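You operate a simulated robot arm through the tools that you are given. There is no shell and no other tool. Be economical: measure what you need, move in short steps, check, and stop when the job is done.

Carry out the task below with a simulated robot arm. There is one attempt and no reset: what you move stays moved.

TASK
Fetch the green block and set it on the blue tape. Fetch the white card and set it on the white dish. Take the white rest card and leave it on the top of the long bench. Fetch the blue-lid jar and stand it on the top shelf of the tub rack. Switch the white switch on. The order is free. Set down upright: white rest card, blue-lid jar.

The check looks at the end state, three seconds after you hand in, the way a careful person would. Anything else that was tipped, shoved, dropped, spilled or broken makes it a failure. Lids that push on must go on centred and level and be pressed home; caps that screw on are set level and turned clockwise until they are tight.

THE ROBOT
A 6-joint arm with a two-finger gripper on a trunk, on a base that drives. Base frame: it is fixed to the floor where the robot stands at the start and does not move with it; the origin is under the middle of the robot, x ahead of it, y to its left, z up; the surface under the hand at the start is at about z = 0.72. Lengths are in m, angles in degrees, forces in N, time in s.
Its first joint turns from -166.0 to 166.0 degrees. Places, roughly: blue tape (6x6x3 cm) [0.6, -0.4, 0.7]; blue-lid jar (7x7x10 cm) [-8, -2.5, 0.8]; green block [0.5, 0, 0.75]; top of the long bench [-6, -2.3, 0.8]; top shelf of the tub rack [-9.7, -2.8, 1.6]; white card [-5.5, -2.75, 0.75]; white dish (15x15x3 cm) [-5.3, -2.6, 0.8]; white rest card [-7.75, -2.5, 0.75]; white switch [-10.4, 0.7, 0.9]. Payload 1.71 kg.
The TCP is the grasp point between the finger pads, 0.02 m short of the fingertips. In the tool frame z runs along the fingers and y along their closing line. Largest opening 0.096 m; the body of the gripper starts 0.113 m behind the TCP.
Orientation is told as [roll, pitch, yaw] about the base's x, y, z axes, in that order, counted from this pose: with the fingers straight down and closing along the base's y, the tool's x points along the base's -x, its y along +y and its z along -z.

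THE INTERFACE
- The arm moves only by the tool move_arm. Its argument "commands" is a list that holds one entry, the list of rows, each a list of 7 numbers: the shift along the tool's x, y, z in units of 500 mm (1.0 is 500 mm), then the turn, a rotation vector about the tool's x, y, z in units of 90 degrees (1.0 is 90 degrees), then the gripper command, from -1 (shut) to 1 (fully open), values between in proportion. In form: [[[tx, ty, tz, ax, ay, az, jaw], ...]]. A call has 1 to 20 rows; each row is the pose to reach, as a shift and turn from the pose commanded when the call began, along the tool's axes at that moment. A call with a number of a shift or a turn outside -1 to 1 is refused whole. A row lasts 0.2 s, in which the tool goes at most 0.05 m and 8.6 degrees; a call with a longer step from one row to the next is refused whole, and so is a gripper value outside its range. Where a pose cannot be reached the arm comes as near as it can. A force on the tool above 40 N (or 10 N above the force at the start of the call, whichever is more), or a blocked arm, ends the call early, and 0.2 s more pass. The fingers move at their own pace (about 0.045 m/s each) and stop on an object; they squeeze with about 33 N. The grip force told is the motor's: it shows also when the fingers shut on nothing. Time passes only in rows, and 0.2 s behind the last, so rows that repeat a pose let the fingers close. It gives the time, the measured TCP pose, the force on the tool (base axes), the opening and the grip force at its end, in the units of the frame above (readings bear some noise), with the torque about the TCP (base axes, N m) and any sound that the robot's microphone picked up.
- Cameras (640 x 400 px; columns grow to the right, rows downward): "scene" is now at [0.0568, 0.167, 1.5056]; the picture's right is [-0.51, -0.86, 0.01], its down [-0.59, 0.34, -0.73] and it looks along [0.63, -0.38, -0.68] (base axes); focal length 288 px, centre (320, 200). "wrist" rides on the gripper at [0.066, 0.014, -0.145] in the tool frame; the picture's right is [-0.21, 0.98, 0.00], its down [-0.88, -0.18, -0.45] and it looks along [-0.44, -0.09, 0.90] (tool axes); focal length 275 px, centre (320, 200).
- capture(camera): a new picture of that camera. The clock stands still meanwhile.
- move_column(by): slides the trunk up (or, below 0, down) by that many m; the arm and the scene camera ride with it, the base frame stays. It gives what a move gives, with no picture.
- steer(legs): drives the robot by 1 to 6 legs, each [ahead, turn to the left] in m and degrees, along the robot's own axes; the way and the turn of a leg run together, so that a leg with both is an arc; at most 1.5 m and 180 degrees a leg. The arm and the cameras ride along, it lands a little off, and it stops where it bumps. It gives what a move gives.
- pan_tilt(pan, tilt): turns the head with the scene camera to pan (to the left, within 143 degrees either way) and tilt (down, from -29 to 69), counted from straight ahead of the robot. It gives what a move gives.
- locate(camera, pixels): for up to 12 pixels [column, row] of the newest picture of that camera ("zoom" is the newest enlarged one), the place [x, y, z] in the base frame of the surface seen there, good to about 0.003 m, but the place of the scene camera against the robot may be out by one fixed shift of up to 0.012 m in any direction. The clock stands still meanwhile.
- close_up(camera, box): a new picture of the part [left, top, right, bottom] of that camera's present view, enlarged. The clock stands still meanwhile.
- close_job(): hands the job in; it is judged then, once.

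Work in short steps. Measure before you move; look again where a grasp or a placing could have gone wrong, and mend it. You have 110 turns and 78 pictures in all, those below and enlarged ones among them. Open the gripper and draw the arm clear of the work before you hand the job in, unless the task says otherwise.

The tools are called after "Request:" as name(argument=value, ...) on one line, values as JSON. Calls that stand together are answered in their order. move_arm: Moves the arm, as the interface text tells. Its arguments: {"type":"object","properties":{"commands":{"type":"array","items":{"type":"array","items":{"type":"array","items":{"type":"number"}}}}},"required":["commands"]} The other tools are called the same way: move_column (by) slides the trunk up or down; steer (legs) drives the base; pan_tilt (pan, tilt) turns the head that bears the scene camera; capture (camera) takes a picture; locate (camera, pixels) gives the place of the surface under pixels of a picture; close_up (camera, box) takes an enlarged picture of a part of a camera's view; close_job () hands the job in.

At the start:

```text
time: 0.0
ee_pos: [0.6155, -0.1022, 0.9499]
tcp_rot: [-0.1, 0.1, 0.1]
contact_force: [0.1, 0.2, -0.5]
wrist_torque: [-0.01, -0.02, -0.04]
finger_gap: 0.0959
grasp_force: 0.1
trunk travel left (down, up): [-0.1, 0.29]
robot x, y, heading: [0.0018, -0.0007, 0.1]
head pan, tilt: [-30.9, 42.1]
```

scene: 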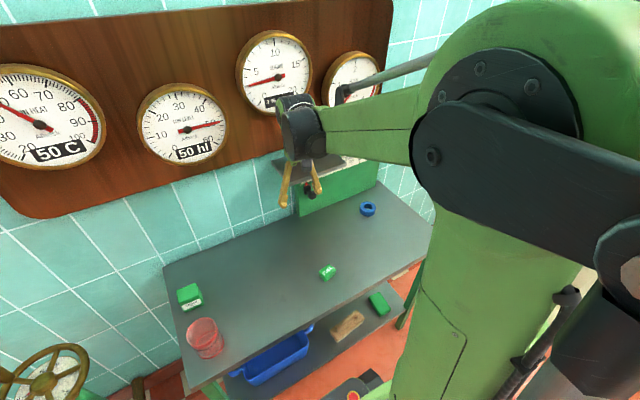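
wrist: 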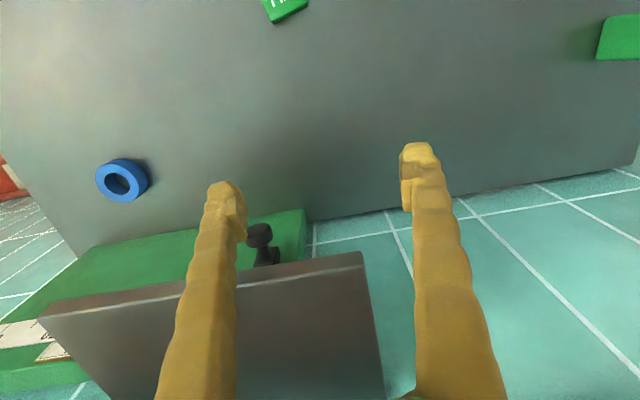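

The scene shows a small green block at (327,272), another green box at (190,297) and the blue tape at (368,209). I'll locate these and take a closer look.

Request:
locate(camera="scene", pixels=[[327, 267], [332, 276], [322, 277], [190, 290], [368, 204], [368, 209], [361, 208], [375, 209], [300, 250], [205, 325]])

Request:
close_up(camera="scene", box=[280, 180, 420, 300])

Request:
locate(camera="wrist", pixels=[[122, 160], [97, 185], [147, 180], [120, 202], [122, 180], [285, 5], [275, 20], [305, 8]])

```text
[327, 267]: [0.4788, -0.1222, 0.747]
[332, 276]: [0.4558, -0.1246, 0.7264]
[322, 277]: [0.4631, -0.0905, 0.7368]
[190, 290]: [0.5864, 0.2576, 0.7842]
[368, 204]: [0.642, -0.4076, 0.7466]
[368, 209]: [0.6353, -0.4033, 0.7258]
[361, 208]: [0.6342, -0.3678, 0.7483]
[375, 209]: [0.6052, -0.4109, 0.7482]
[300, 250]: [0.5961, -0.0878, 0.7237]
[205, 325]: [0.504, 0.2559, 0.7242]
```

```text
3.33 times, centred on (350, 240) of scene
```

zoom: 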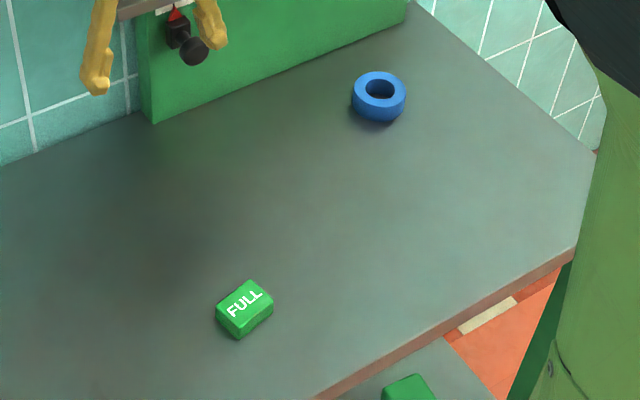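

```text
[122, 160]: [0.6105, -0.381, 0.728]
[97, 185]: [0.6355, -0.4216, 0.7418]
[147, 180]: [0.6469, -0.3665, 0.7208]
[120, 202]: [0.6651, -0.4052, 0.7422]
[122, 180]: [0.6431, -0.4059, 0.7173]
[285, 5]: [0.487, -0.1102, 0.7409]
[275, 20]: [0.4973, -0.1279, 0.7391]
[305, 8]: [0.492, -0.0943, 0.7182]
```

The "FULL" block is the nearest to the told place; let me see the other green thing at (190,297) before choosing.

Request:
close_up(camera="scene", box=[150, 260, 270, 380])

Request:
locate(camera="zoom", pixels=[[200, 100]])

```text
3.33 times, centred on (210, 320) of scene
```

zoom: 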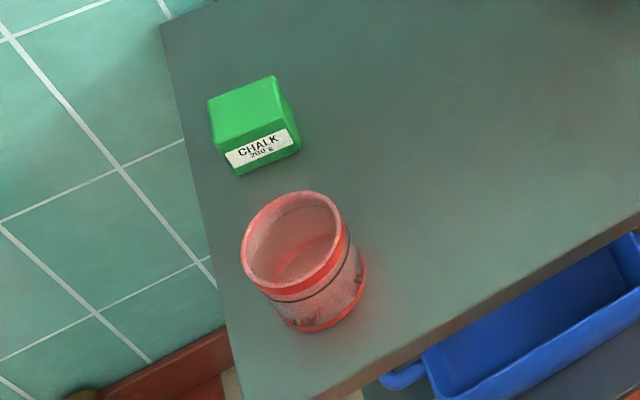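

```text
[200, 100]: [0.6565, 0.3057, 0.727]
```

The box is labelled CHALK, so the block is the "FULL" one near [0.475,-0.11]. I move above it at z≈0.85 and look with the wrist camera.

Request:
move_arm(commands=[[[0.07, -0.005, 0.05, 0, 0, 0, 1], [0.14, -0.01, 0.1, 0, 0, 0, 1], [0.21, -0.015, 0.15, 0, 0, 0, 1], [0.28, -0.02, 0.2, 0, 0, 0, 1], [0.28, -0.02, 0.2, 0, 0, 0, 1]]])

Request:
capture(camera="wrist")

```text
time: 1.2
ee_pos: [0.4616, -0.1096, 0.8585]
tcp_rot: [0.1, -0.8, 0.0]
contact_force: [-0.8, 0.0, -0.1]
wrist_torque: [-0.01, -0.02, -0.01]
finger_gap: 0.096
grasp_force: 0.1
trunk travel left (down, up): [-0.1, 0.29]
robot x, y, heading: [0.0, -0.0021, -0.0]
head pan, tilt: [-30.9, 42.1]
```

```text
73 pictures are left
```

wrist: 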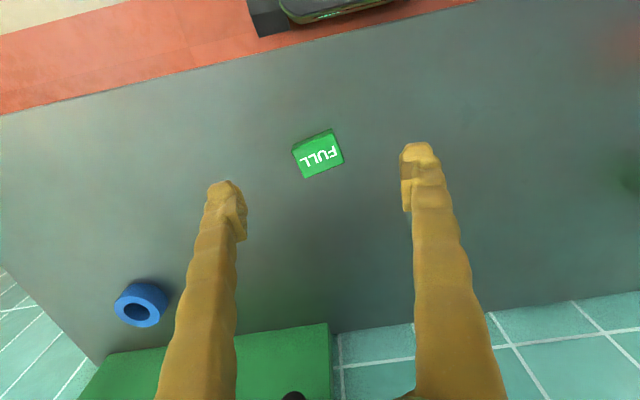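

The block is at (319,154), with corners near (292,150),(333,131),(344,163),(305,178). I locate them.

Request:
locate(camera="wrist", pixels=[[294, 151], [332, 132], [341, 159], [304, 172], [319, 153], [125, 290], [142, 285], [160, 297], [142, 322], [120, 310], [350, 185]])

```text
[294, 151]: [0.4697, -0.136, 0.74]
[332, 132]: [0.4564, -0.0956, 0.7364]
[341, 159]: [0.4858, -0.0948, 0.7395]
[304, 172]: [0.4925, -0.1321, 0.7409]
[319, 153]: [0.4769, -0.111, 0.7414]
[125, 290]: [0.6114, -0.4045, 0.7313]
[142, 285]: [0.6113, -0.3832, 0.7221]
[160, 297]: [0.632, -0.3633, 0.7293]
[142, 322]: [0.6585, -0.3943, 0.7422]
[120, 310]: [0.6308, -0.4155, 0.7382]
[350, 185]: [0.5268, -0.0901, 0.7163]
```

Block centre [0.476,-0.112], top 0.741, table 0.717, long axis about 15° turned to the left of y. I turn the hand by that and go to a hover first to see how well the arm tracks.

Request:
move_arm(commands=[[[0, 0, 0.05, 0, 0, -0.085, 1], [0, 0, 0.1, 0, 0, -0.17, 1], [0, 0, 0.1, 0, 0, -0.17, 1], [0, 0, 0.1, 0, 0, -0.17, 1]]])

```text
time: 2.2
ee_pos: [0.4659, -0.109, 0.8071]
tcp_rot: [-0.2, -0.6, 15.2]
contact_force: [-0.1, 0.0, 0.6]
wrist_torque: [-0.01, 0.04, 0.02]
finger_gap: 0.0961
grasp_force: 0.0
trunk travel left (down, up): [-0.1, 0.29]
robot x, y, heading: [-0.0004, -0.0022, -0.1]
head pan, tilt: [-30.9, 42.1]
```

Hover is about 1 cm short in x. I correct that, descend to TCP z≈0.741 and close.

Request:
move_arm(commands=[[[-0.018, -0.011, 0.05, 0, 0, 0, 1], [-0.018, -0.011, 0.09, 0, 0, 0, 1], [-0.018, -0.011, 0.132, 0, 0, 0, 1], [-0.018, -0.011, 0.132, 0, 0, 0, 1]]])

Request:
capture(camera="wrist")

```text
time: 3.2
ee_pos: [0.4762, -0.1146, 0.742]
tcp_rot: [-0.2, -0.8, 15.4]
contact_force: [0.0, -0.7, -0.3]
wrist_torque: [-0.01, -0.01, 0.02]
finger_gap: 0.0962
grasp_force: 0.1
trunk travel left (down, up): [-0.1, 0.29]
robot x, y, heading: [0.0012, -0.0003, -0.0]
head pan, tilt: [-30.9, 42.1]
```

```text
72 pictures are left
```

wrist: 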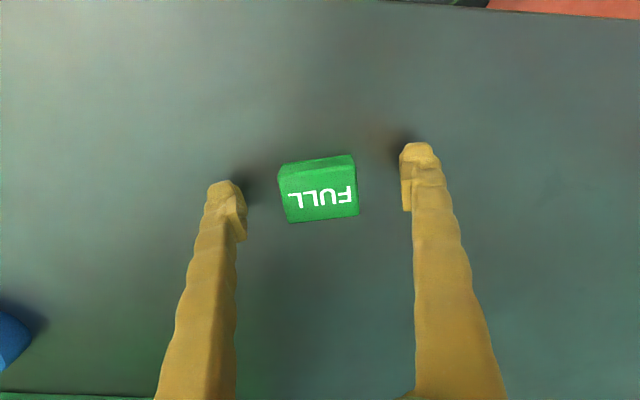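

The block sits well between the fingers (319,190). Close.

Request:
move_arm(commands=[[[0, 0, 0.004, 0, 0, 0, -1], [0, 0, 0.004, 0, 0, 0, -1], [0, 0, 0.004, 0, 0, 0, -1], [0, 0, 0.004, 0, 0, 0, -1], [0, 0, 0.004, 0, 0, 0, -1], [0, 0, 0.004, 0, 0, 0, -1]]])

Request:
move_arm(commands=[[[0, 0, -0.05, 0, 0, 0, -1], [0, 0, -0.1, 0, 0, 0, -1], [0, 0, -0.16, 0, 0, 0, -1], [0, 0, -0.16, 0, 0, 0, -1]]])

```text
time: 4.6
ee_pos: [0.475, -0.1153, 0.7391]
tcp_rot: [-0.1, -0.7, 15.4]
contact_force: [0.1, 0.3, 0.1]
wrist_torque: [-0.02, -0.02, -0.01]
finger_gap: 0.045
grasp_force: 32.9
trunk travel left (down, up): [-0.1, 0.29]
robot x, y, heading: [0.0004, 0.0013, -0.0]
head pan, tilt: [-30.9, 42.1]
```

```text
time: 5.6
ee_pos: [0.472, -0.1144, 0.8203]
tcp_rot: [-0.2, -0.7, 15.4]
contact_force: [0.2, 0.2, 0.5]
wrist_torque: [0.01, -0.04, 0.03]
finger_gap: 0.0
grasp_force: 30.0
trunk travel left (down, up): [-0.1, 0.29]
robot x, y, heading: [0.002, -0.001, -0.1]
head pan, tilt: [-30.9, 42.1]
```

The gap went to 0, so the block slipped out. I look where it is.

Request:
capture(camera="wrist")

```text
71 pictures are left
```

wrist: 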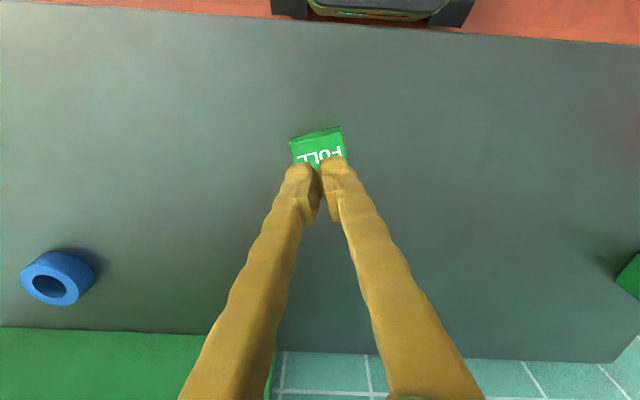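

I open the fingers and look at the block again.

Request:
move_arm(commands=[[[0, 0, 0, 0, 0, 0, 1], [0, 0, 0, 0, 0, 0, 1], [0, 0, 0, 0, 0, 0, 1], [0, 0, 0, 0, 0, 0, 1], [0, 0, 0, 0, 0, 0, 1]]])

Request:
close_up(camera="wrist", box=[220, 100, 420, 225])

Request:
locate(camera="zoom", pixels=[[230, 130], [385, 90], [395, 195], [240, 220], [320, 155], [320, 115], [150, 150], [500, 200]])

```text
time: 6.8
ee_pos: [0.4734, -0.1135, 0.8194]
tcp_rot: [-0.1, -0.8, 15.3]
contact_force: [0.2, 0.4, 0.5]
wrist_torque: [0.01, 0.01, -0.02]
finger_gap: 0.0961
grasp_force: 0.1
trunk travel left (down, up): [-0.1, 0.29]
robot x, y, heading: [0.0039, -0.0024, 0.1]
head pan, tilt: [-30.9, 42.1]
```

```text
3.20 times, centred on (320, 162) of wrist
```

zoom: 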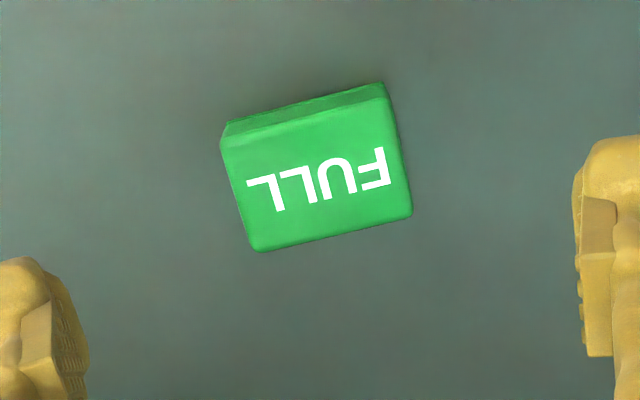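

```text
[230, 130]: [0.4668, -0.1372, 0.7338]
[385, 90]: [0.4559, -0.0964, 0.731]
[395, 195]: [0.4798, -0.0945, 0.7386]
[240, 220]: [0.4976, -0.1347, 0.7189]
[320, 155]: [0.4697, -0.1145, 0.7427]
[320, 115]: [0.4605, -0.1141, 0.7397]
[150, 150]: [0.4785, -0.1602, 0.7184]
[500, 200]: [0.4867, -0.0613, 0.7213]
```

The block is now aligned and centred at about [0.475,-0.114]. I go down slightly lower, feel for contact, close longer and lift slowly.

Request:
move_arm(commands=[[[0, 0, 0.08, 0, 0, 0, 1], [0, 0, 0.15, 0, 0, 0, 1], [0, 0, 0.165, 0, 0, 0, 1], [0, 0, 0.17, 0, 0, 0, 1], [0, 0, 0.17, 0, 0, 0, 1]]])

Request:
move_arm(commands=[[[0, 0, 0, 0, 0, 0, -1], [0, 0, 0, 0, 0, 0, -1], [0, 0, 0, 0, 0, 0, -1], [0, 0, 0, 0, 0, 0, -1], [0, 0, 0, 0, 0, 0, -1], [0, 0, 0, 0, 0, 0, -1], [0, 0, 0, 0, 0, 0, -1], [0, 0, -0.01, 0, 0, 0, -1], [0, 0, -0.02, 0, 0, 0, -1], [0, 0, -0.03, 0, 0, 0, -1]]])

Request:
capture(camera="wrist")

```text
time: 8.0
ee_pos: [0.4621, -0.1145, 0.7411]
tcp_rot: [-0.6, -1.8, 15.2]
contact_force: [-0.4, 0.6, 0.0]
wrist_torque: [0.01, -0.08, 0.0]
finger_gap: 0.096
grasp_force: 0.0
trunk travel left (down, up): [-0.1, 0.29]
robot x, y, heading: [0.0015, 0.0021, 0.0]
head pan, tilt: [-30.9, 42.1]
stopped in row 5: the force on the tool passed its limit at 41 N (the readings are from after the stop); the commanded pose is now the measured one
```

```text
time: 10.2
ee_pos: [0.4654, -0.1158, 0.7554]
tcp_rot: [-0.5, -1.4, 15.3]
contact_force: [-0.6, 0.1, 0.1]
wrist_torque: [0.01, 0.03, -0.03]
finger_gap: 0.0445
grasp_force: 32.8
trunk travel left (down, up): [-0.1, 0.29]
robot x, y, heading: [0.0001, -0.0008, -0.1]
head pan, tilt: [-30.9, 42.1]
```

```text
69 pictures are left
```

wrist: 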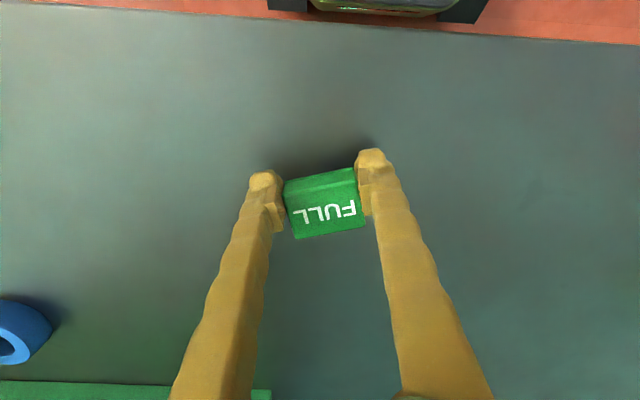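

The gap holds at 0.0445 after a 1.5 cm lift. I lift slowly another few cm and check.

Request:
move_arm(commands=[[[0, 0, -0.02, 0, 0, 0, -1], [0, 0, -0.04, 0, 0, 0, -1], [0, 0, -0.06, 0, 0, 0, -1], [0, 0, -0.08, 0, 0, 0, -1], [0, 0, -0.1, 0, 0, 0, -1], [0, 0, -0.1, 0, 0, 0, -1]]])

Request:
capture(camera="wrist")

```text
time: 11.6
ee_pos: [0.4617, -0.1166, 0.8052]
tcp_rot: [-0.5, -1.5, 15.3]
contact_force: [1.1, 0.3, 0.1]
wrist_torque: [-0.02, 0.0, 0.02]
finger_gap: 0.0443
grasp_force: 33.4
trunk travel left (down, up): [-0.1, 0.29]
robot x, y, heading: [0.002, 0.0006, -0.1]
head pan, tilt: [-30.9, 42.1]
```

```text
68 pictures are left
```

wrist: 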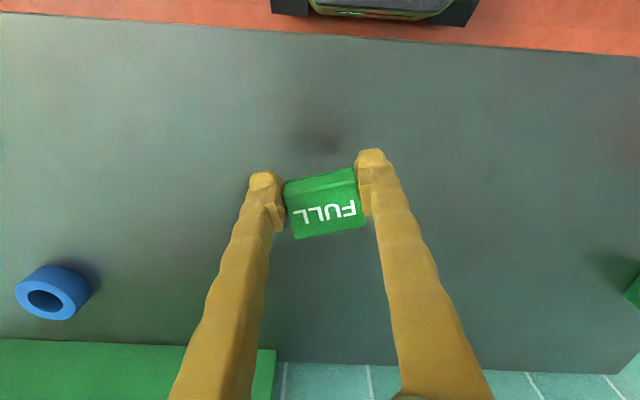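

The block is held. I locate its position and the tape ring with the wrist camera.

Request:
locate(camera="wrist", pixels=[[287, 194], [355, 178], [366, 225], [297, 237], [326, 208], [55, 266], [16, 293], [89, 285], [50, 318], [45, 290], [30, 290], [62, 301]])

```text
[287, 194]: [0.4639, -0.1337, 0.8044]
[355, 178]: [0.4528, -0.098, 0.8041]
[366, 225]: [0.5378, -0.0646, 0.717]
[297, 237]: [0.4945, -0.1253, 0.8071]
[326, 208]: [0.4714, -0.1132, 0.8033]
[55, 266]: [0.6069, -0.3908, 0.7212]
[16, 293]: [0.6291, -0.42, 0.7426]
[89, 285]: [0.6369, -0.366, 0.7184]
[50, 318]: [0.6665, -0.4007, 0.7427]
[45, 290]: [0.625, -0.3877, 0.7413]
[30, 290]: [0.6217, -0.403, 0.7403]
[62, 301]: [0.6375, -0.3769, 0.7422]
```

Block centre is TCP+(0.011,0.003), bottom 0.024 below TCP; tape centre ≈[0.637,-0.394], top 0.742. I check for obstacles near the tape with the scene camera before moving.

Request:
capture(camera="scene")

Request:
locate(camera="scene", pixels=[[310, 196], [340, 200], [300, 165], [345, 150], [290, 160], [368, 209], [330, 185], [372, 185]])

```text
67 pictures are left
```

scene: 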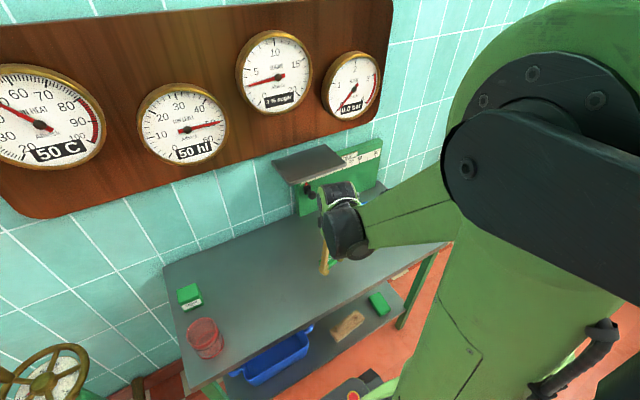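

```text
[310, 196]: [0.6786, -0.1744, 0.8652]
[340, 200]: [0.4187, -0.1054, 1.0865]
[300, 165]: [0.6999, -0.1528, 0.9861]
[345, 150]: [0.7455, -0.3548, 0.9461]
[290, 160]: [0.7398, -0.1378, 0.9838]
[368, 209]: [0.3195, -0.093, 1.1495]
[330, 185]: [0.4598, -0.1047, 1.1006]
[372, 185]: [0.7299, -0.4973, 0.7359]
```

The plate at [0.70,-0.15,0.985] and knob [0.68,-0.17,0.865] lie left of the tape, so I go along y first at x≈0.46, then forward to above the tape.

Request:
move_arm(commands=[[[0.0185, -0.0675, 0, 0, 0, 0, -1], [0.037, -0.135, 0, 0, 0, 0, -1], [0.0554, -0.2025, 0, 0, 0, 0, -1], [0.0739, -0.27, 0, 0, 0, 0, -1], [0.0924, -0.3375, 0, 0, 0, 0, -1], [0.1109, -0.405, 0, 0, 0, 0, -1], [0.1293, -0.4725, 0, 0, 0, 0, -1], [0.1478, -0.54, 0, 0, 0, 0, -1], [0.0845, -0.557, 0, 0, 0, 0, -1], [0.0212, -0.5747, 0, 0, 0, 0, -1], [-0.042, -0.592, 0, 0, 0, 0, -1], [-0.1053, -0.6095, 0, 0, 0, 0, -1], [-0.1686, -0.6268, 0, 0, 0, 0, -1], [-0.1686, -0.6268, 0, 0, 0, 0, -1], [-0.1686, -0.6268, 0, 0, 0, 0, -1]]])

Request:
capture(camera="wrist")

```text
time: 14.8
ee_pos: [0.627, -0.397, 0.8091]
tcp_rot: [-0.5, -1.5, 15.3]
contact_force: [-0.4, -0.8, 0.1]
wrist_torque: [-0.03, 0.02, -0.01]
finger_gap: 0.0444
grasp_force: 32.8
trunk travel left (down, up): [-0.1, 0.29]
robot x, y, heading: [-0.0024, -0.0028, 0.0]
head pan, tilt: [-30.9, 42.1]
```

```text
66 pictures are left
```

wrist: 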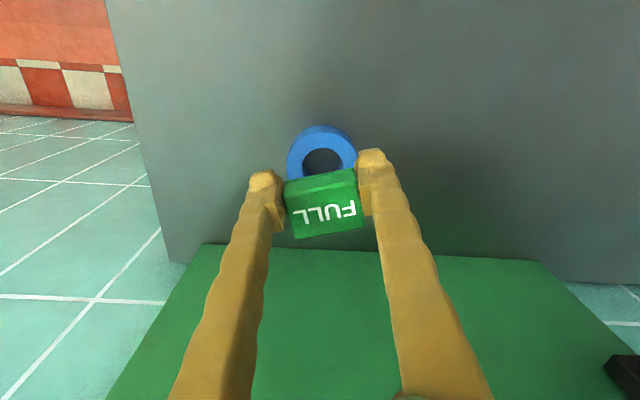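

I measure block and ring now.

Request:
locate(camera="wrist", pixels=[[290, 195], [352, 180], [360, 222], [299, 235], [326, 208], [320, 130], [291, 165], [353, 155], [322, 145], [300, 170]])

```text
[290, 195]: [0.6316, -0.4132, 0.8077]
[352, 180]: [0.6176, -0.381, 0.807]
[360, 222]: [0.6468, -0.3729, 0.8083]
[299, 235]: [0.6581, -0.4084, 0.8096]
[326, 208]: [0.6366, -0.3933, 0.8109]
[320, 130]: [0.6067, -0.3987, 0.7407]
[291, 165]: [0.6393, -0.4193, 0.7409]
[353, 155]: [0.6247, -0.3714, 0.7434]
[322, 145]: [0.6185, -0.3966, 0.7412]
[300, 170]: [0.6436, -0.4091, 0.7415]
```

Block centre [0.638,-0.394] matches the ring centre [0.636,-0.394]. I lower 4.2 cm slowly.

Request:
move_arm(commands=[[[0, 0, 0.025, 0, 0, 0, -1], [0, 0, 0.05, 0, 0, 0, -1], [0, 0, 0.068, 0, 0, 0, -1], [0, 0, 0.078, 0, 0, 0, -1], [0, 0, 0.084, 0, 0, 0, -1], [0, 0, 0.084, 0, 0, 0, -1]]])

Request:
capture(camera="wrist")

```text
time: 16.2
ee_pos: [0.6284, -0.3958, 0.7668]
tcp_rot: [-0.5, -1.5, 15.3]
contact_force: [0.7, -1.0, -1.1]
wrist_torque: [0.01, 0.05, 0.03]
finger_gap: 0.0444
grasp_force: 32.8
trunk travel left (down, up): [-0.1, 0.29]
robot x, y, heading: [-0.0003, -0.0013, -0.4]
head pan, tilt: [-30.9, 42.1]
```

```text
65 pictures are left
```

wrist: 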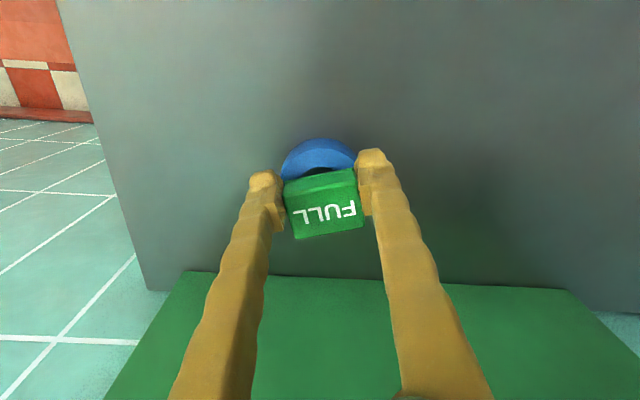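

Nearly touching; 1.5 mm more, then open part-way and look at the reading.

Request:
move_arm(commands=[[[0, 0, 0.002, 0, 0, 0, -1], [0, 0, 0.004, 0, 0, 0, -1], [0, 0, 0.004, 0, 0, 0, -1]]])

```text
time: 17.0
ee_pos: [0.6271, -0.3955, 0.7656]
tcp_rot: [-0.6, -1.5, 15.3]
contact_force: [-0.5, -0.2, -0.3]
wrist_torque: [0.0, -0.02, -0.02]
finger_gap: 0.0442
grasp_force: 33.1
trunk travel left (down, up): [-0.1, 0.29]
robot x, y, heading: [0.0016, 0.0014, 0.0]
head pan, tilt: [-30.9, 42.1]
```

No contact yet; another 2 mm.

Request:
move_arm(commands=[[[0, 0, 0.002, 0, 0, 0, -1], [0, 0, 0.004, 0, 0, 0, -1], [0, 0, 0.004, 0, 0, 0, -1]]])

```text
time: 17.8
ee_pos: [0.6281, -0.3951, 0.7637]
tcp_rot: [-0.4, -1.4, 15.3]
contact_force: [0.2, 0.3, 1.0]
wrist_torque: [0.07, 0.01, -0.01]
finger_gap: 0.0446
grasp_force: 33.2
trunk travel left (down, up): [-0.1, 0.29]
robot x, y, heading: [-0.0013, 0.0011, 0.2]
head pan, tilt: [-30.9, 42.1]
```

Slight contact shows (torque 0.07). One more mm, then open slowly and retreat.

Request:
move_arm(commands=[[[0, 0, 0.002, 0, 0, 0, -1], [0, 0, 0.002, 0, 0, 0, -1], [0, 0, 0.002, 0, 0, 0, 0.1], [0, 0, 0.002, 0, 0, 0, 0.3], [0, 0, 0.002, 0, 0, 0, 0.5], [0, 0, 0.002, 0, 0, 0, 0.6], [0, 0, 0.002, 0, 0, 0, 0.6], [0, 0, -0.03, 0, 0, 0, 0.6], [0, 0, -0.08, 0, 0, 0, 0.6], [0, 0, -0.14, 0, 0, 0, 0.6], [0, 0, -0.2, 0, 0, 0, 0.6]]])

Request:
capture(camera="wrist")

```text
time: 20.2
ee_pos: [0.6266, -0.3952, 0.866]
tcp_rot: [-0.3, -1.5, 15.3]
contact_force: [0.3, 0.1, -0.2]
wrist_torque: [0.0, 0.03, -0.02]
finger_gap: 0.0766
grasp_force: 0.0
trunk travel left (down, up): [-0.1, 0.29]
robot x, y, heading: [-0.0031, 0.0008, -0.1]
head pan, tilt: [-30.9, 42.1]
```

```text
64 pictures are left
```

wrist: 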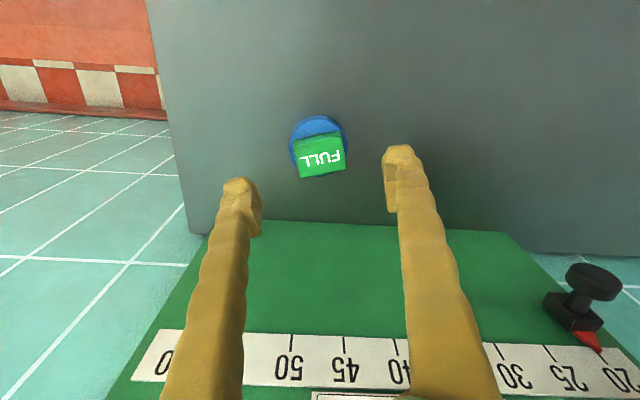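

The block lies flat on the tape. I draw the arm back and up for driving, turning yaw back to 0.

Request:
move_arm(commands=[[[0.06, 0.017, -0.067, 0, 0, 0, 0.6], [0.125, 0.034, -0.134, 0, 0, 0, 0.6], [0.188, 0.051, -0.2, 0, 0, 0, 0.6], [0.25, 0.068, -0.267, 0, 0, 0, 0.6], [0.313, 0.086, -0.334, 0, 0, 0, 0.6], [0.375, 0.103, -0.4, 0, 0, 0, 0.6], [0.438, 0.12, -0.468, 0, 0, 0, 0.6], [0.415, 0.205, -0.468, 0, 0, 0.02, 0.6], [0.392, 0.29, -0.468, 0, 0, 0.04, 0.6], [0.369, 0.374, -0.468, 0, 0, 0.06, 0.6], [0.346, 0.459, -0.468, 0, 0, 0.08, 0.6], [0.323, 0.544, -0.468, 0, 0, 0.1, 0.6], [0.3, 0.628, -0.468, 0, 0, 0.12, 0.6], [0.277, 0.713, -0.468, 0, 0, 0.14, 0.6], [0.253, 0.798, -0.468, 0, 0, 0.16, 0.6], [0.23, 0.882, -0.468, 0, 0, 0.17, 0.6], [0.23, 0.882, -0.468, 0, 0, 0.17, 0.6]]])

Request:
pan_tilt(pan=-143, tilt=25)

Request:
capture(camera="scene")

```text
time: 23.8
ee_pos: [0.3914, -0.0011, 1.0858]
tcp_rot: [0.0, -1.6, -0.1]
contact_force: [0.4, -0.3, -0.8]
wrist_torque: [-0.02, 0.0, 0.02]
finger_gap: 0.077
grasp_force: 0.0
trunk travel left (down, up): [-0.1, 0.29]
robot x, y, heading: [0.0004, -0.0022, -0.2]
head pan, tilt: [-30.9, 42.1]
```

```text
time: 25.7
ee_pos: [0.3914, -0.0017, 1.0869]
tcp_rot: [0.0, -1.6, 0.0]
contact_force: [-0.1, 0.0, 0.3]
wrist_torque: [0.0, 0.01, -0.02]
finger_gap: 0.0769
grasp_force: 0.1
trunk travel left (down, up): [-0.1, 0.29]
robot x, y, heading: [0.0023, -0.0017, 0.2]
head pan, tilt: [-143.0, 25.0]
```

```text
63 pictures are left
```

scene: 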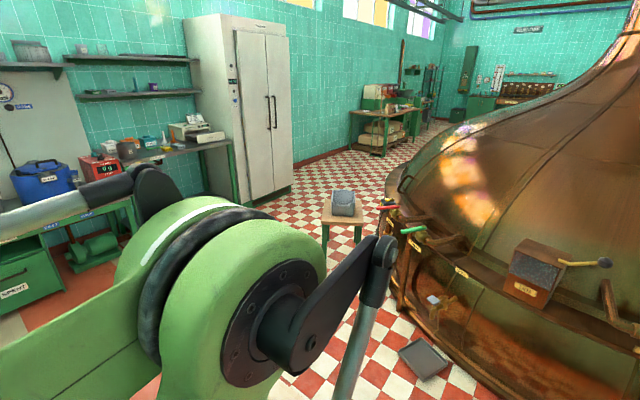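

The room shows a passage between the wall benches and a big kettle, with a stool at (343,215) and a dustpan at (425,358). I locate obstacles.

Request:
locate(camera="scene", pixels=[[343, 210], [327, 262], [400, 300], [425, 358], [385, 215], [280, 185], [235, 210], [385, 155], [440, 110], [375, 180], [415, 255], [140, 215]])

Request:
pan_tilt(pan=143, tilt=25)

Request:
capture(camera="scene")

```text
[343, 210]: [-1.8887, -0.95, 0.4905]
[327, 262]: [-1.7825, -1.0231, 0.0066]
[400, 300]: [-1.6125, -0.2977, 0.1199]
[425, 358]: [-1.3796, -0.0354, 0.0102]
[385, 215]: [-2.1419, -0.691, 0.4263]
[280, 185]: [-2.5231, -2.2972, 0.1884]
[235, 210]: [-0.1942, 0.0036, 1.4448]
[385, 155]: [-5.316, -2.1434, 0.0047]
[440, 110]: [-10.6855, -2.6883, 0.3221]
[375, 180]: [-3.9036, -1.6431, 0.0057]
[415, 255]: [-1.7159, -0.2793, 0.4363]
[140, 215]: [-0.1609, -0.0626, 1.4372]
```

```text
time: 29.6
ee_pos: [0.3919, -0.0017, 1.0865]
tcp_rot: [0.0, -1.6, 0.0]
contact_force: [-0.8, 0.0, 0.0]
wrist_torque: [-0.02, 0.01, -0.02]
finger_gap: 0.0768
grasp_force: 0.0
trunk travel left (down, up): [-0.1, 0.29]
robot x, y, heading: [0.0008, -0.003, -0.0]
head pan, tilt: [143.0, 25.0]
```

```text
62 pictures are left
```

scene: 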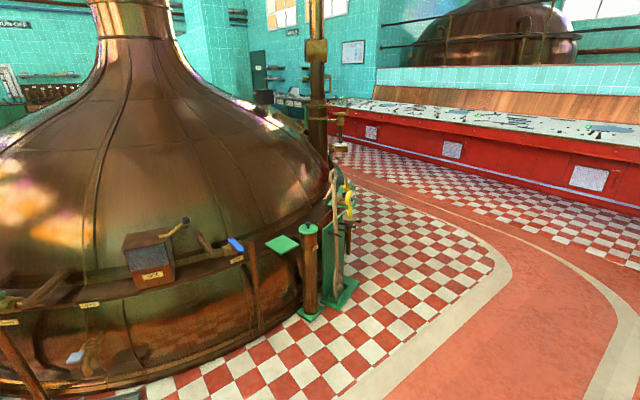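

The kettle fills the middle; the passage along y≈-1.6 looks right. I look right-back to check the benches before driving.

Request:
pan_tilt(pan=-110, tilt=30)

Request:
capture(camera="scene")

Request:
locate(camera="scene", pixels=[[100, 250], [200, 250], [300, 240], [380, 250], [420, 200], [450, 200], [480, 180], [560, 180], [600, 120], [200, 350], [320, 330]])

```text
time: 33.2
ee_pos: [0.393, -0.0017, 1.0856]
tcp_rot: [0.0, -1.6, 0.1]
contact_force: [-0.2, -0.3, 0.6]
wrist_torque: [-0.02, -0.02, -0.01]
finger_gap: 0.0766
grasp_force: 0.0
trunk travel left (down, up): [-0.1, 0.29]
robot x, y, heading: [0.0008, 0.002, 0.1]
head pan, tilt: [-110.0, 30.0]
```

```text
61 pictures are left
```

scene: 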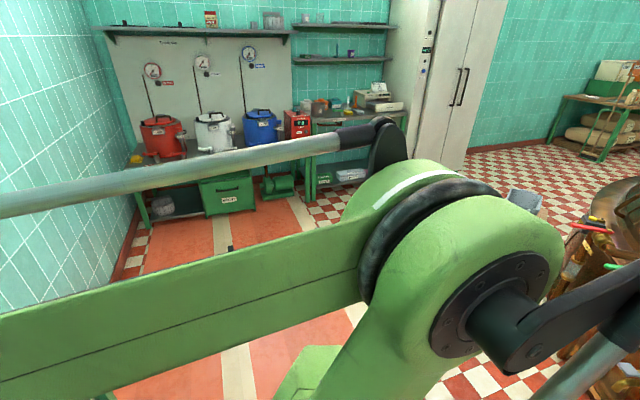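

```text
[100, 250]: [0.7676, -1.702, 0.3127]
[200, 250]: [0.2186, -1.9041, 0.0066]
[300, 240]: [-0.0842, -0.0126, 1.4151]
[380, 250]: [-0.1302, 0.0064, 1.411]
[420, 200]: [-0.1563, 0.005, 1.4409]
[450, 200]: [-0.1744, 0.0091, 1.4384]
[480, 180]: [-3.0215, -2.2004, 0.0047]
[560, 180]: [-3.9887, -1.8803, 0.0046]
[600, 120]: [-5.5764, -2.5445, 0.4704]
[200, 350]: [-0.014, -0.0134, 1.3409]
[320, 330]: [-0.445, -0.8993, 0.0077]
```

The way is free. I turn right 133°, drive 2.15 m to about (-1.47,-1.57), and turn to heading 180.

Request:
steer(legs=[[0, -133], [1.5, 0], [0.65, 0], [0, -47]])

Request:
pan_tilt(pan=0, tilt=20)

Request:
capture(camera="scene")

```text
time: 59.4
ee_pos: [-1.8229, -1.5713, 1.0853]
tcp_rot: [0.0, -1.5, 179.7]
contact_force: [1.0, -0.8, 1.3]
wrist_torque: [-0.02, 0.02, -0.01]
finger_gap: 0.0768
grasp_force: 0.1
trunk travel left (down, up): [-0.1, 0.29]
robot x, y, heading: [-1.4357, -1.5779, 179.9]
head pan, tilt: [-110.0, 30.0]
```

```text
time: 61.3
ee_pos: [-1.8208, -1.5707, 1.0883]
tcp_rot: [0.1, -1.7, 179.7]
contact_force: [-1.2, 0.7, 0.8]
wrist_torque: [0.0, -0.18, 0.0]
finger_gap: 0.0769
grasp_force: 0.0
trunk travel left (down, up): [-0.1, 0.29]
robot x, y, heading: [-1.4314, -1.5763, 179.7]
head pan, tilt: [0.0, 20.0]
```

```text
60 pictures are left
```

scene: 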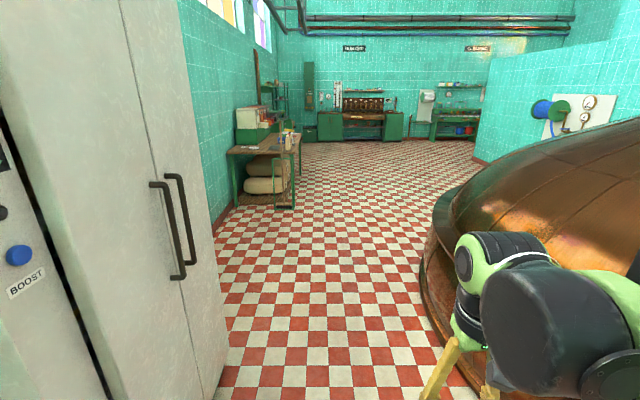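

The way ahead is clear down the aisle. I locate the bench edges and obstacles.

Request:
locate(camera="scene", pixels=[[175, 230], [215, 380], [430, 300], [291, 206], [233, 208], [245, 150], [290, 155], [245, 120], [293, 140], [385, 130], [440, 200], [460, 140]])

Request:
close_up(camera="scene", box=[200, 50, 520, 250])

```text
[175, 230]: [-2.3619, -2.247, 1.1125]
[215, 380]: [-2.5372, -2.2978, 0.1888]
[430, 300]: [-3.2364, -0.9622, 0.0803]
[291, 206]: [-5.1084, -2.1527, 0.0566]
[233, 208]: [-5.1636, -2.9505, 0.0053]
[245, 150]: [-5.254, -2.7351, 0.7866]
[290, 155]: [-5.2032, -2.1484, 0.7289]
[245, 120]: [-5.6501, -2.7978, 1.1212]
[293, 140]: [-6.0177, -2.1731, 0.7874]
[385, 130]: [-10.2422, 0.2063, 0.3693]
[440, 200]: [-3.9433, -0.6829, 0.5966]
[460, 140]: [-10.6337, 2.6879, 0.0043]
```

```text
2.00 times, centred on (360, 150) of scene
```

zoom: 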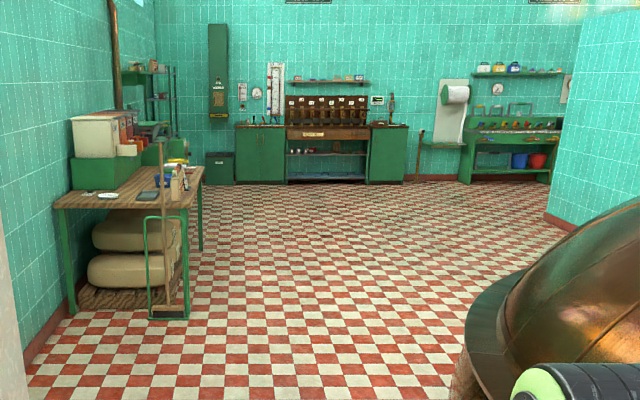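

The bench's near end is at x≈-5.15 and its front at y≈-2.15 with a hand truck there, so I approach from the end: to about (-4.6,-2.45), heading 180.

Request:
steer(legs=[[1.5, 0], [0.6, 0], [0, 40], [1.37, 0], [0, -40]])

Request:
pan_tilt(pan=0, tilt=35)

Request:
capture(camera="scene")

```text
time: 89.9
ee_pos: [-4.92, -2.5345, 1.0918]
tcp_rot: [0.0, -2.4, -176.9]
contact_force: [0.1, -0.6, 0.3]
wrist_torque: [0.02, -0.01, 0.0]
finger_gap: 0.0769
grasp_force: 0.1
trunk travel left (down, up): [-0.1, 0.29]
robot x, y, heading: [-4.5405, -2.5179, -177.1]
head pan, tilt: [0.0, 20.0]
```

```text
time: 90.7
ee_pos: [-4.9185, -2.5343, 1.0918]
tcp_rot: [0.0, -2.5, -176.9]
contact_force: [0.8, 0.1, 0.8]
wrist_torque: [-0.01, 0.07, 0.02]
finger_gap: 0.077
grasp_force: 0.2
trunk travel left (down, up): [-0.1, 0.29]
robot x, y, heading: [-4.5405, -2.5199, -176.7]
head pan, tilt: [0.0, 35.0]
```

```text
58 pictures are left
```

scene: 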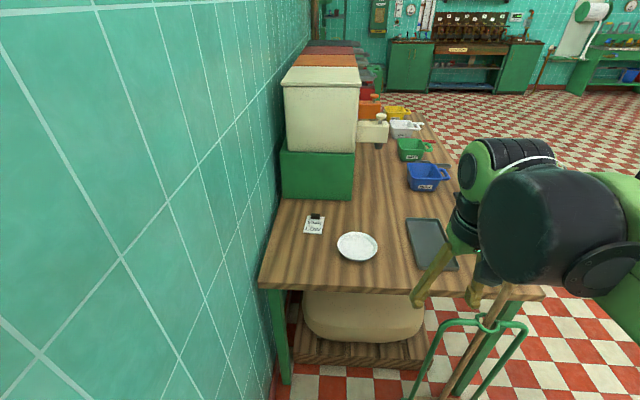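

The white card at (314,224), with a dark clip at its top, and the dish at (357,245) are in view. I zoom and locate.

Request:
close_up(camera="scene", box=[280, 190, 400, 270])

Request:
locate(camera="zoom", pixels=[[185, 140], [155, 180], [130, 220], [220, 225], [195, 130], [410, 290], [300, 290], [525, 290], [410, 235], [410, 370], [500, 100], [250, 150]])

```text
5.00 times, centred on (340, 230) of scene
```

zoom: 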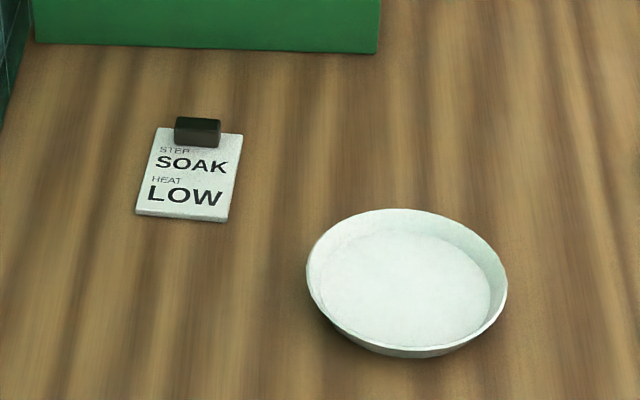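

```text
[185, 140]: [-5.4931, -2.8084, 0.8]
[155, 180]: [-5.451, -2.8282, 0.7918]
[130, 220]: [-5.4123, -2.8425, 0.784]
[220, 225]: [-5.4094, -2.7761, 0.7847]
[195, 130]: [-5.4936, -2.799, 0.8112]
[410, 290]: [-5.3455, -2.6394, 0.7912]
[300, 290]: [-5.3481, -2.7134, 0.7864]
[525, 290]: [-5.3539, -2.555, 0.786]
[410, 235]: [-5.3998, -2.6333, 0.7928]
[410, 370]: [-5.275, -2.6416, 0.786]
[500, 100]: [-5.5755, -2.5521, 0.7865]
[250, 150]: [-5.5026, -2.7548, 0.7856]
```

The card lies flat with a black clip (a grip) at its far end at ≈[-5.495,-2.80], top ≈0.81; dish centre ≈[-5.34,-2.637]. I need to be ~0.2 m nearer; check the hand truck position and bench end.

Request:
locate(camera="scene", pixels=[[410, 380], [440, 325], [480, 322], [525, 330], [350, 285], [285, 380], [500, 295], [240, 350], [280, 185], [350, 195]])

```text
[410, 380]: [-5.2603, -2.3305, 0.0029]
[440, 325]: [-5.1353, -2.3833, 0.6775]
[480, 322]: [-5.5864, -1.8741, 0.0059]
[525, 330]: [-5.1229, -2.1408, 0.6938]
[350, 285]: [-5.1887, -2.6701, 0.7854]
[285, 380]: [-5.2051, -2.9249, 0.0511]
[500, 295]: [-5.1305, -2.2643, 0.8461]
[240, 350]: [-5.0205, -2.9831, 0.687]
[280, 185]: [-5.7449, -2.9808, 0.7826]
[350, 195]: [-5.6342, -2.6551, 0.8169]
```

I drive 0.17 m ahead slowly, which leaves >0.35 m to the truck and the bench end.

Request:
steer(legs=[[0.17, 0]])

```text
time: 92.5
ee_pos: [-5.057, -2.5431, 1.1004]
tcp_rot: [0.0, -4.0, -176.6]
contact_force: [-0.6, 0.0, -1.3]
wrist_torque: [-0.02, -0.03, 0.0]
finger_gap: 0.0768
grasp_force: 0.0
trunk travel left (down, up): [-0.1, 0.29]
robot x, y, heading: [-4.7108, -2.5266, -176.7]
head pan, tilt: [0.0, 35.0]
```

The hand reads pitch -4° now, so I level it first.

Request:
move_arm(commands=[[[0, 0, 0, 0, 0.044, 0, 0.6], [0, 0, 0, 0, 0.044, 0, 0.6]]])

```text
time: 93.0
ee_pos: [-5.0778, -2.5438, 1.0957]
tcp_rot: [0.0, 0.9, -176.7]
contact_force: [0.8, 0.0, 2.7]
wrist_torque: [0.01, 0.12, 0.0]
finger_gap: 0.077
grasp_force: 0.1
trunk travel left (down, up): [-0.1, 0.29]
robot x, y, heading: [-4.7129, -2.5248, -176.7]
head pan, tilt: [0.0, 35.0]
```

Level now. I move to a hover above the clip at [-5.49,-2.80,0.92] while turning the hand to close along x.

Request:
move_arm(commands=[[[-0.0609, 0.033, 0.0251, 0, 0, -0.0687, 0.6], [-0.1218, 0.066, 0.0503, 0, 0, -0.1374, 0.6], [-0.1827, 0.099, 0.0754, 0, 0, -0.2061, 0.6], [-0.2436, 0.132, 0.1006, 0, 0, -0.2748, 0.6], [-0.3045, 0.165, 0.1257, 0, 0, -0.3435, 0.6], [-0.3654, 0.198, 0.1508, 0, 0, -0.4122, 0.6], [-0.4263, 0.231, 0.176, 0, 0, -0.4809, 0.6], [-0.4872, 0.264, 0.2011, 0, 0, -0.5496, 0.6], [-0.5481, 0.297, 0.2263, 0, 0, -0.6183, 0.6], [-0.609, 0.33, 0.2514, 0, 0, -0.687, 0.6], [-0.6699, 0.363, 0.2765, 0, 0, -0.7557, 0.6], [-0.7308, 0.396, 0.3017, 0, 0, -0.8244, 0.6], [-0.7917, 0.429, 0.3268, 0, 0, -0.8931, 0.6], [-0.8526, 0.462, 0.352, 0, 0, -0.9618, 0.6], [-0.8526, 0.462, 0.352, 0, 0, -0.9618, 0.6], [-0.8526, 0.462, 0.352, 0, 0, -0.9618, 0.6]]])

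Request:
capture(camera="wrist")

```text
time: 96.5
ee_pos: [-5.4765, -2.7992, 0.9205]
tcp_rot: [0.4, 0.0, -90.1]
contact_force: [0.5, -0.4, -0.5]
wrist_torque: [0.03, 0.0, -0.01]
finger_gap: 0.0766
grasp_force: 0.1
trunk travel left (down, up): [-0.1, 0.29]
robot x, y, heading: [-4.7114, -2.5244, -176.6]
head pan, tilt: [0.0, 35.0]
```

```text
56 pictures are left
```

wrist: 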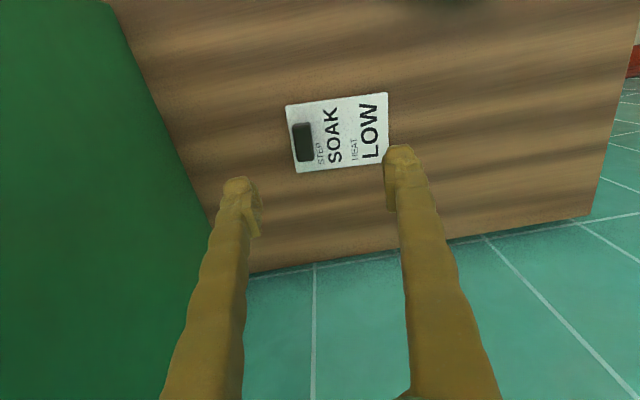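

I locate the clip and the card by the wrist camera.

Request:
close_up(camera="wrist", box=[260, 80, 420, 180])

Request:
locate(camera="zoom", pixels=[[140, 175], [190, 170], [205, 300], [150, 315], [165, 250], [110, 110], [500, 55], [505, 320], [150, 360], [300, 200], [60, 250]])

Request:
locate(camera="wrist", pixels=[[185, 170], [140, 60], [60, 60], [190, 210], [150, 150]])

```text
4.00 times, centred on (340, 130) of wrist
```

zoom: 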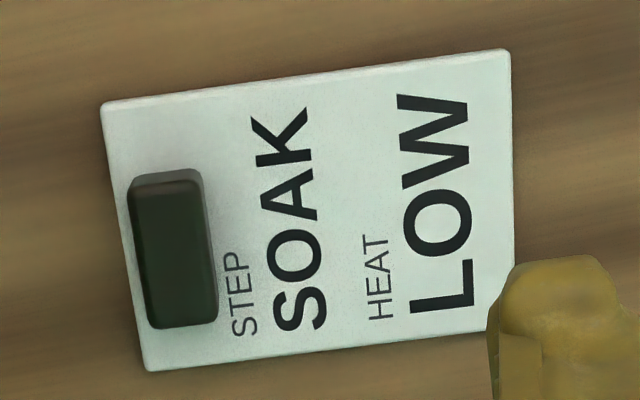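

```text
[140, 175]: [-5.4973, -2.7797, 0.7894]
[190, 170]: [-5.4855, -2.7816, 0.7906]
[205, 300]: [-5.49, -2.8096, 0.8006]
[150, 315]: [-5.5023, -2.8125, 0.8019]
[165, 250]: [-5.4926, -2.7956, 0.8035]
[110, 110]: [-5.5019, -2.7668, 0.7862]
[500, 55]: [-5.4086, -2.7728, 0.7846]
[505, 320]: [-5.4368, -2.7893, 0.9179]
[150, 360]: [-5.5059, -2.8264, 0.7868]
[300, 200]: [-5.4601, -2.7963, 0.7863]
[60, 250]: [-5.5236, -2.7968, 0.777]
```

```text
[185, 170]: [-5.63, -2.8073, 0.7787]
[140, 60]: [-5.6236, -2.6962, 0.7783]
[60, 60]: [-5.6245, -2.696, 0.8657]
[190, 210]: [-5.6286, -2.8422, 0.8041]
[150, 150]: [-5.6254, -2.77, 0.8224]
```

Clip centre [-5.494,-2.796], top 0.803, card top 0.786, turned about -4°. I descend with tips to ~0.789 and half open, then check.

Request:
move_arm(commands=[[[0.003, -0.018, 0.05, 0, 0, 0.042, 0.1], [0.006, -0.035, 0.1, 0, 0, 0.042, 0.1], [0.006, -0.035, 0.15, 0, 0, 0.042, 0.1], [0.006, -0.035, 0.19, 0, 0, 0.042, 0.1], [0.006, -0.035, 0.21, 0, 0, 0.042, 0.1], [0.006, -0.035, 0.21, 0, 0, 0.042, 0.1]]])

Request:
capture(camera="wrist")

```text
time: 97.8
ee_pos: [-5.4942, -2.796, 0.8131]
tcp_rot: [0.4, 0.1, -94.0]
contact_force: [-0.1, 0.0, -0.3]
wrist_torque: [0.01, 0.0, 0.0]
finger_gap: 0.0528
grasp_force: 0.1
trunk travel left (down, up): [-0.1, 0.29]
robot x, y, heading: [-4.7092, -2.5262, -176.7]
head pan, tilt: [0.0, 35.0]
```

```text
54 pictures are left
```

wrist: 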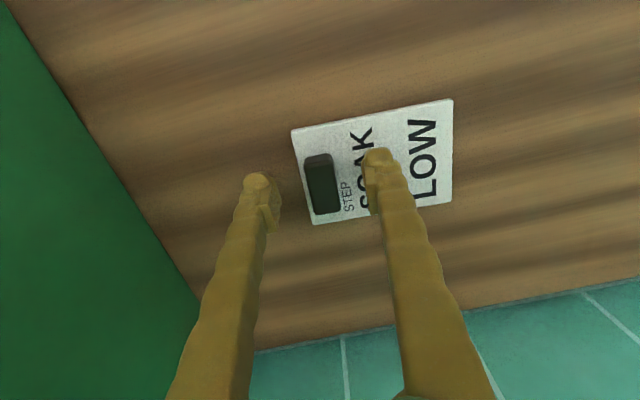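

The clip is centred between the fingers. Lower 5 mm, close, and lift slowly.

Request:
move_arm(commands=[[[0, 0, 0.005, 0, 0, 0, 0.1], [0, 0, 0.01, 0, 0, 0, 0.1], [0, 0, 0.01, 0, 0, 0, -1], [0, 0, 0.01, 0, 0, 0, -1], [0, 0, 0.01, 0, 0, 0, -1], [0, 0, 0.01, 0, 0, 0, -1], [0, 0, 0.01, 0, 0, 0, -1], [0, 0, 0.01, 0, 0, 0, -1]]])

Request:
move_arm(commands=[[[0, 0, -0.01, 0, 0, 0, -1], [0, 0, -0.03, 0, 0, 0, -1], [0, 0, -0.05, 0, 0, 0, -1], [0, 0, -0.08, 0, 0, 0, -1], [0, 0, -0.11, 0, 0, 0, -1], [0, 0, -0.14, 0, 0, 0, -1], [0, 0, -0.14, 0, 0, 0, -1]]])

Request:
capture(camera="wrist")

```text
time: 99.7
ee_pos: [-5.4936, -2.7941, 0.8091]
tcp_rot: [0.4, 0.1, -94.1]
contact_force: [0.2, 0.5, -0.6]
wrist_torque: [0.01, 0.0, 0.01]
finger_gap: 0.0165
grasp_force: 33.3
trunk travel left (down, up): [-0.1, 0.29]
robot x, y, heading: [-4.7115, -2.5281, -176.8]
head pan, tilt: [0.0, 35.0]
```

```text
time: 101.2
ee_pos: [-5.4932, -2.7952, 0.8778]
tcp_rot: [0.5, 0.1, -94.0]
contact_force: [0.0, 0.4, -0.9]
wrist_torque: [-0.01, -0.01, 0.01]
finger_gap: 0.0164
grasp_force: 32.7
trunk travel left (down, up): [-0.1, 0.29]
robot x, y, heading: [-4.7152, -2.5291, -176.8]
head pan, tilt: [0.0, 35.0]
```

```text
53 pictures are left
```

wrist: 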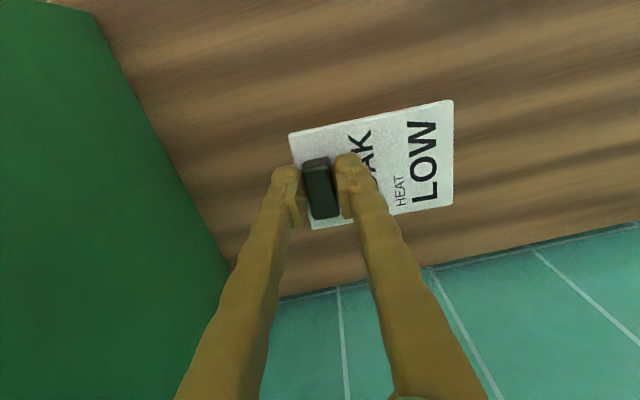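

The card is held level. I move over the dish at this height ([+0.114,+0.162]) and check the dish there.

Request:
move_arm(commands=[[[0.05, 0.03, 0, 0, 0, 0, -1], [0.11, 0.065, 0, 0, 0, 0, -1], [0.17, 0.1, 0, 0, 0, 0, -1], [0.23, 0.138, 0, 0, 0, 0, -1], [0.29, 0.175, 0, 0, 0, 0, -1], [0.339, 0.205, 0, 0, 0, 0, -1], [0.339, 0.205, 0, 0, 0, 0, -1], [0.339, 0.205, 0, 0, 0, 0, -1]]])

Request:
capture(camera="wrist")

Request:
capture(camera="scene")

```text
time: 103.0
ee_pos: [-5.3809, -2.632, 0.8752]
tcp_rot: [0.4, 0.1, -94.1]
contact_force: [0.0, 1.3, -0.8]
wrist_torque: [0.02, 0.01, 0.0]
finger_gap: 0.0168
grasp_force: 33.4
trunk travel left (down, up): [-0.1, 0.29]
robot x, y, heading: [-4.711, -2.5244, -176.7]
head pan, tilt: [0.0, 35.0]
```

```text
52 pictures are left
```

wrist: 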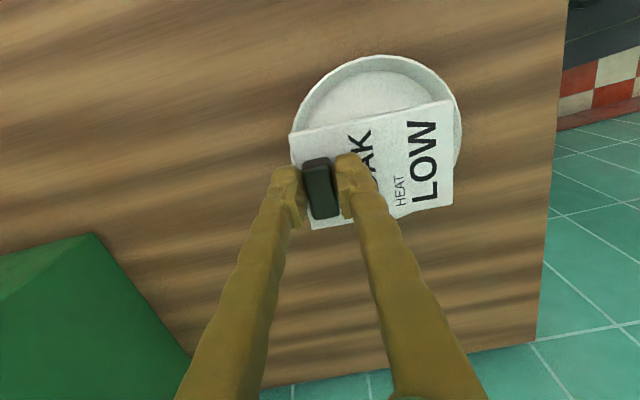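

```text
51 pictures are left
```

scene: 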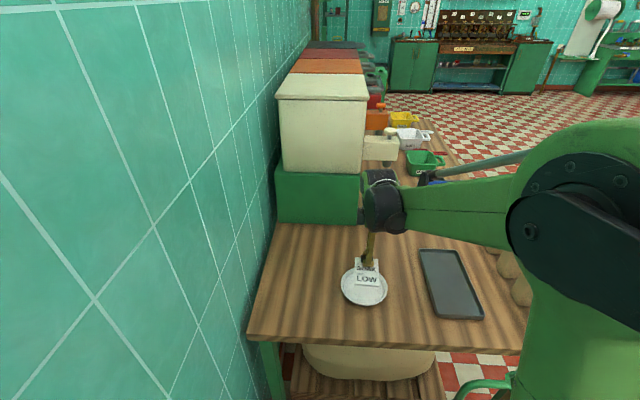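

I locate the dish rim and the card in the wrist picture.

Request:
locate(camera="wrist", pixels=[[380, 56], [294, 125], [458, 110], [455, 160], [375, 90], [293, 138], [448, 104], [450, 203], [315, 222], [420, 65], [325, 75]])

```text
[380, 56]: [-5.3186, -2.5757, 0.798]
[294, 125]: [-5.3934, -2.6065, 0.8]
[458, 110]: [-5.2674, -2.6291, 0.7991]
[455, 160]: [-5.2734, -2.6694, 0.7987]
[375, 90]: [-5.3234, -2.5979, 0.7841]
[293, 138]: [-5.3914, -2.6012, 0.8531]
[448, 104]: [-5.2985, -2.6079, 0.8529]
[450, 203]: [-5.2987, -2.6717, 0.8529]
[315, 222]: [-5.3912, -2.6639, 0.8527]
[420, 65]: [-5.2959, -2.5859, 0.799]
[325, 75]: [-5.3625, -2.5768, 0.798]
```

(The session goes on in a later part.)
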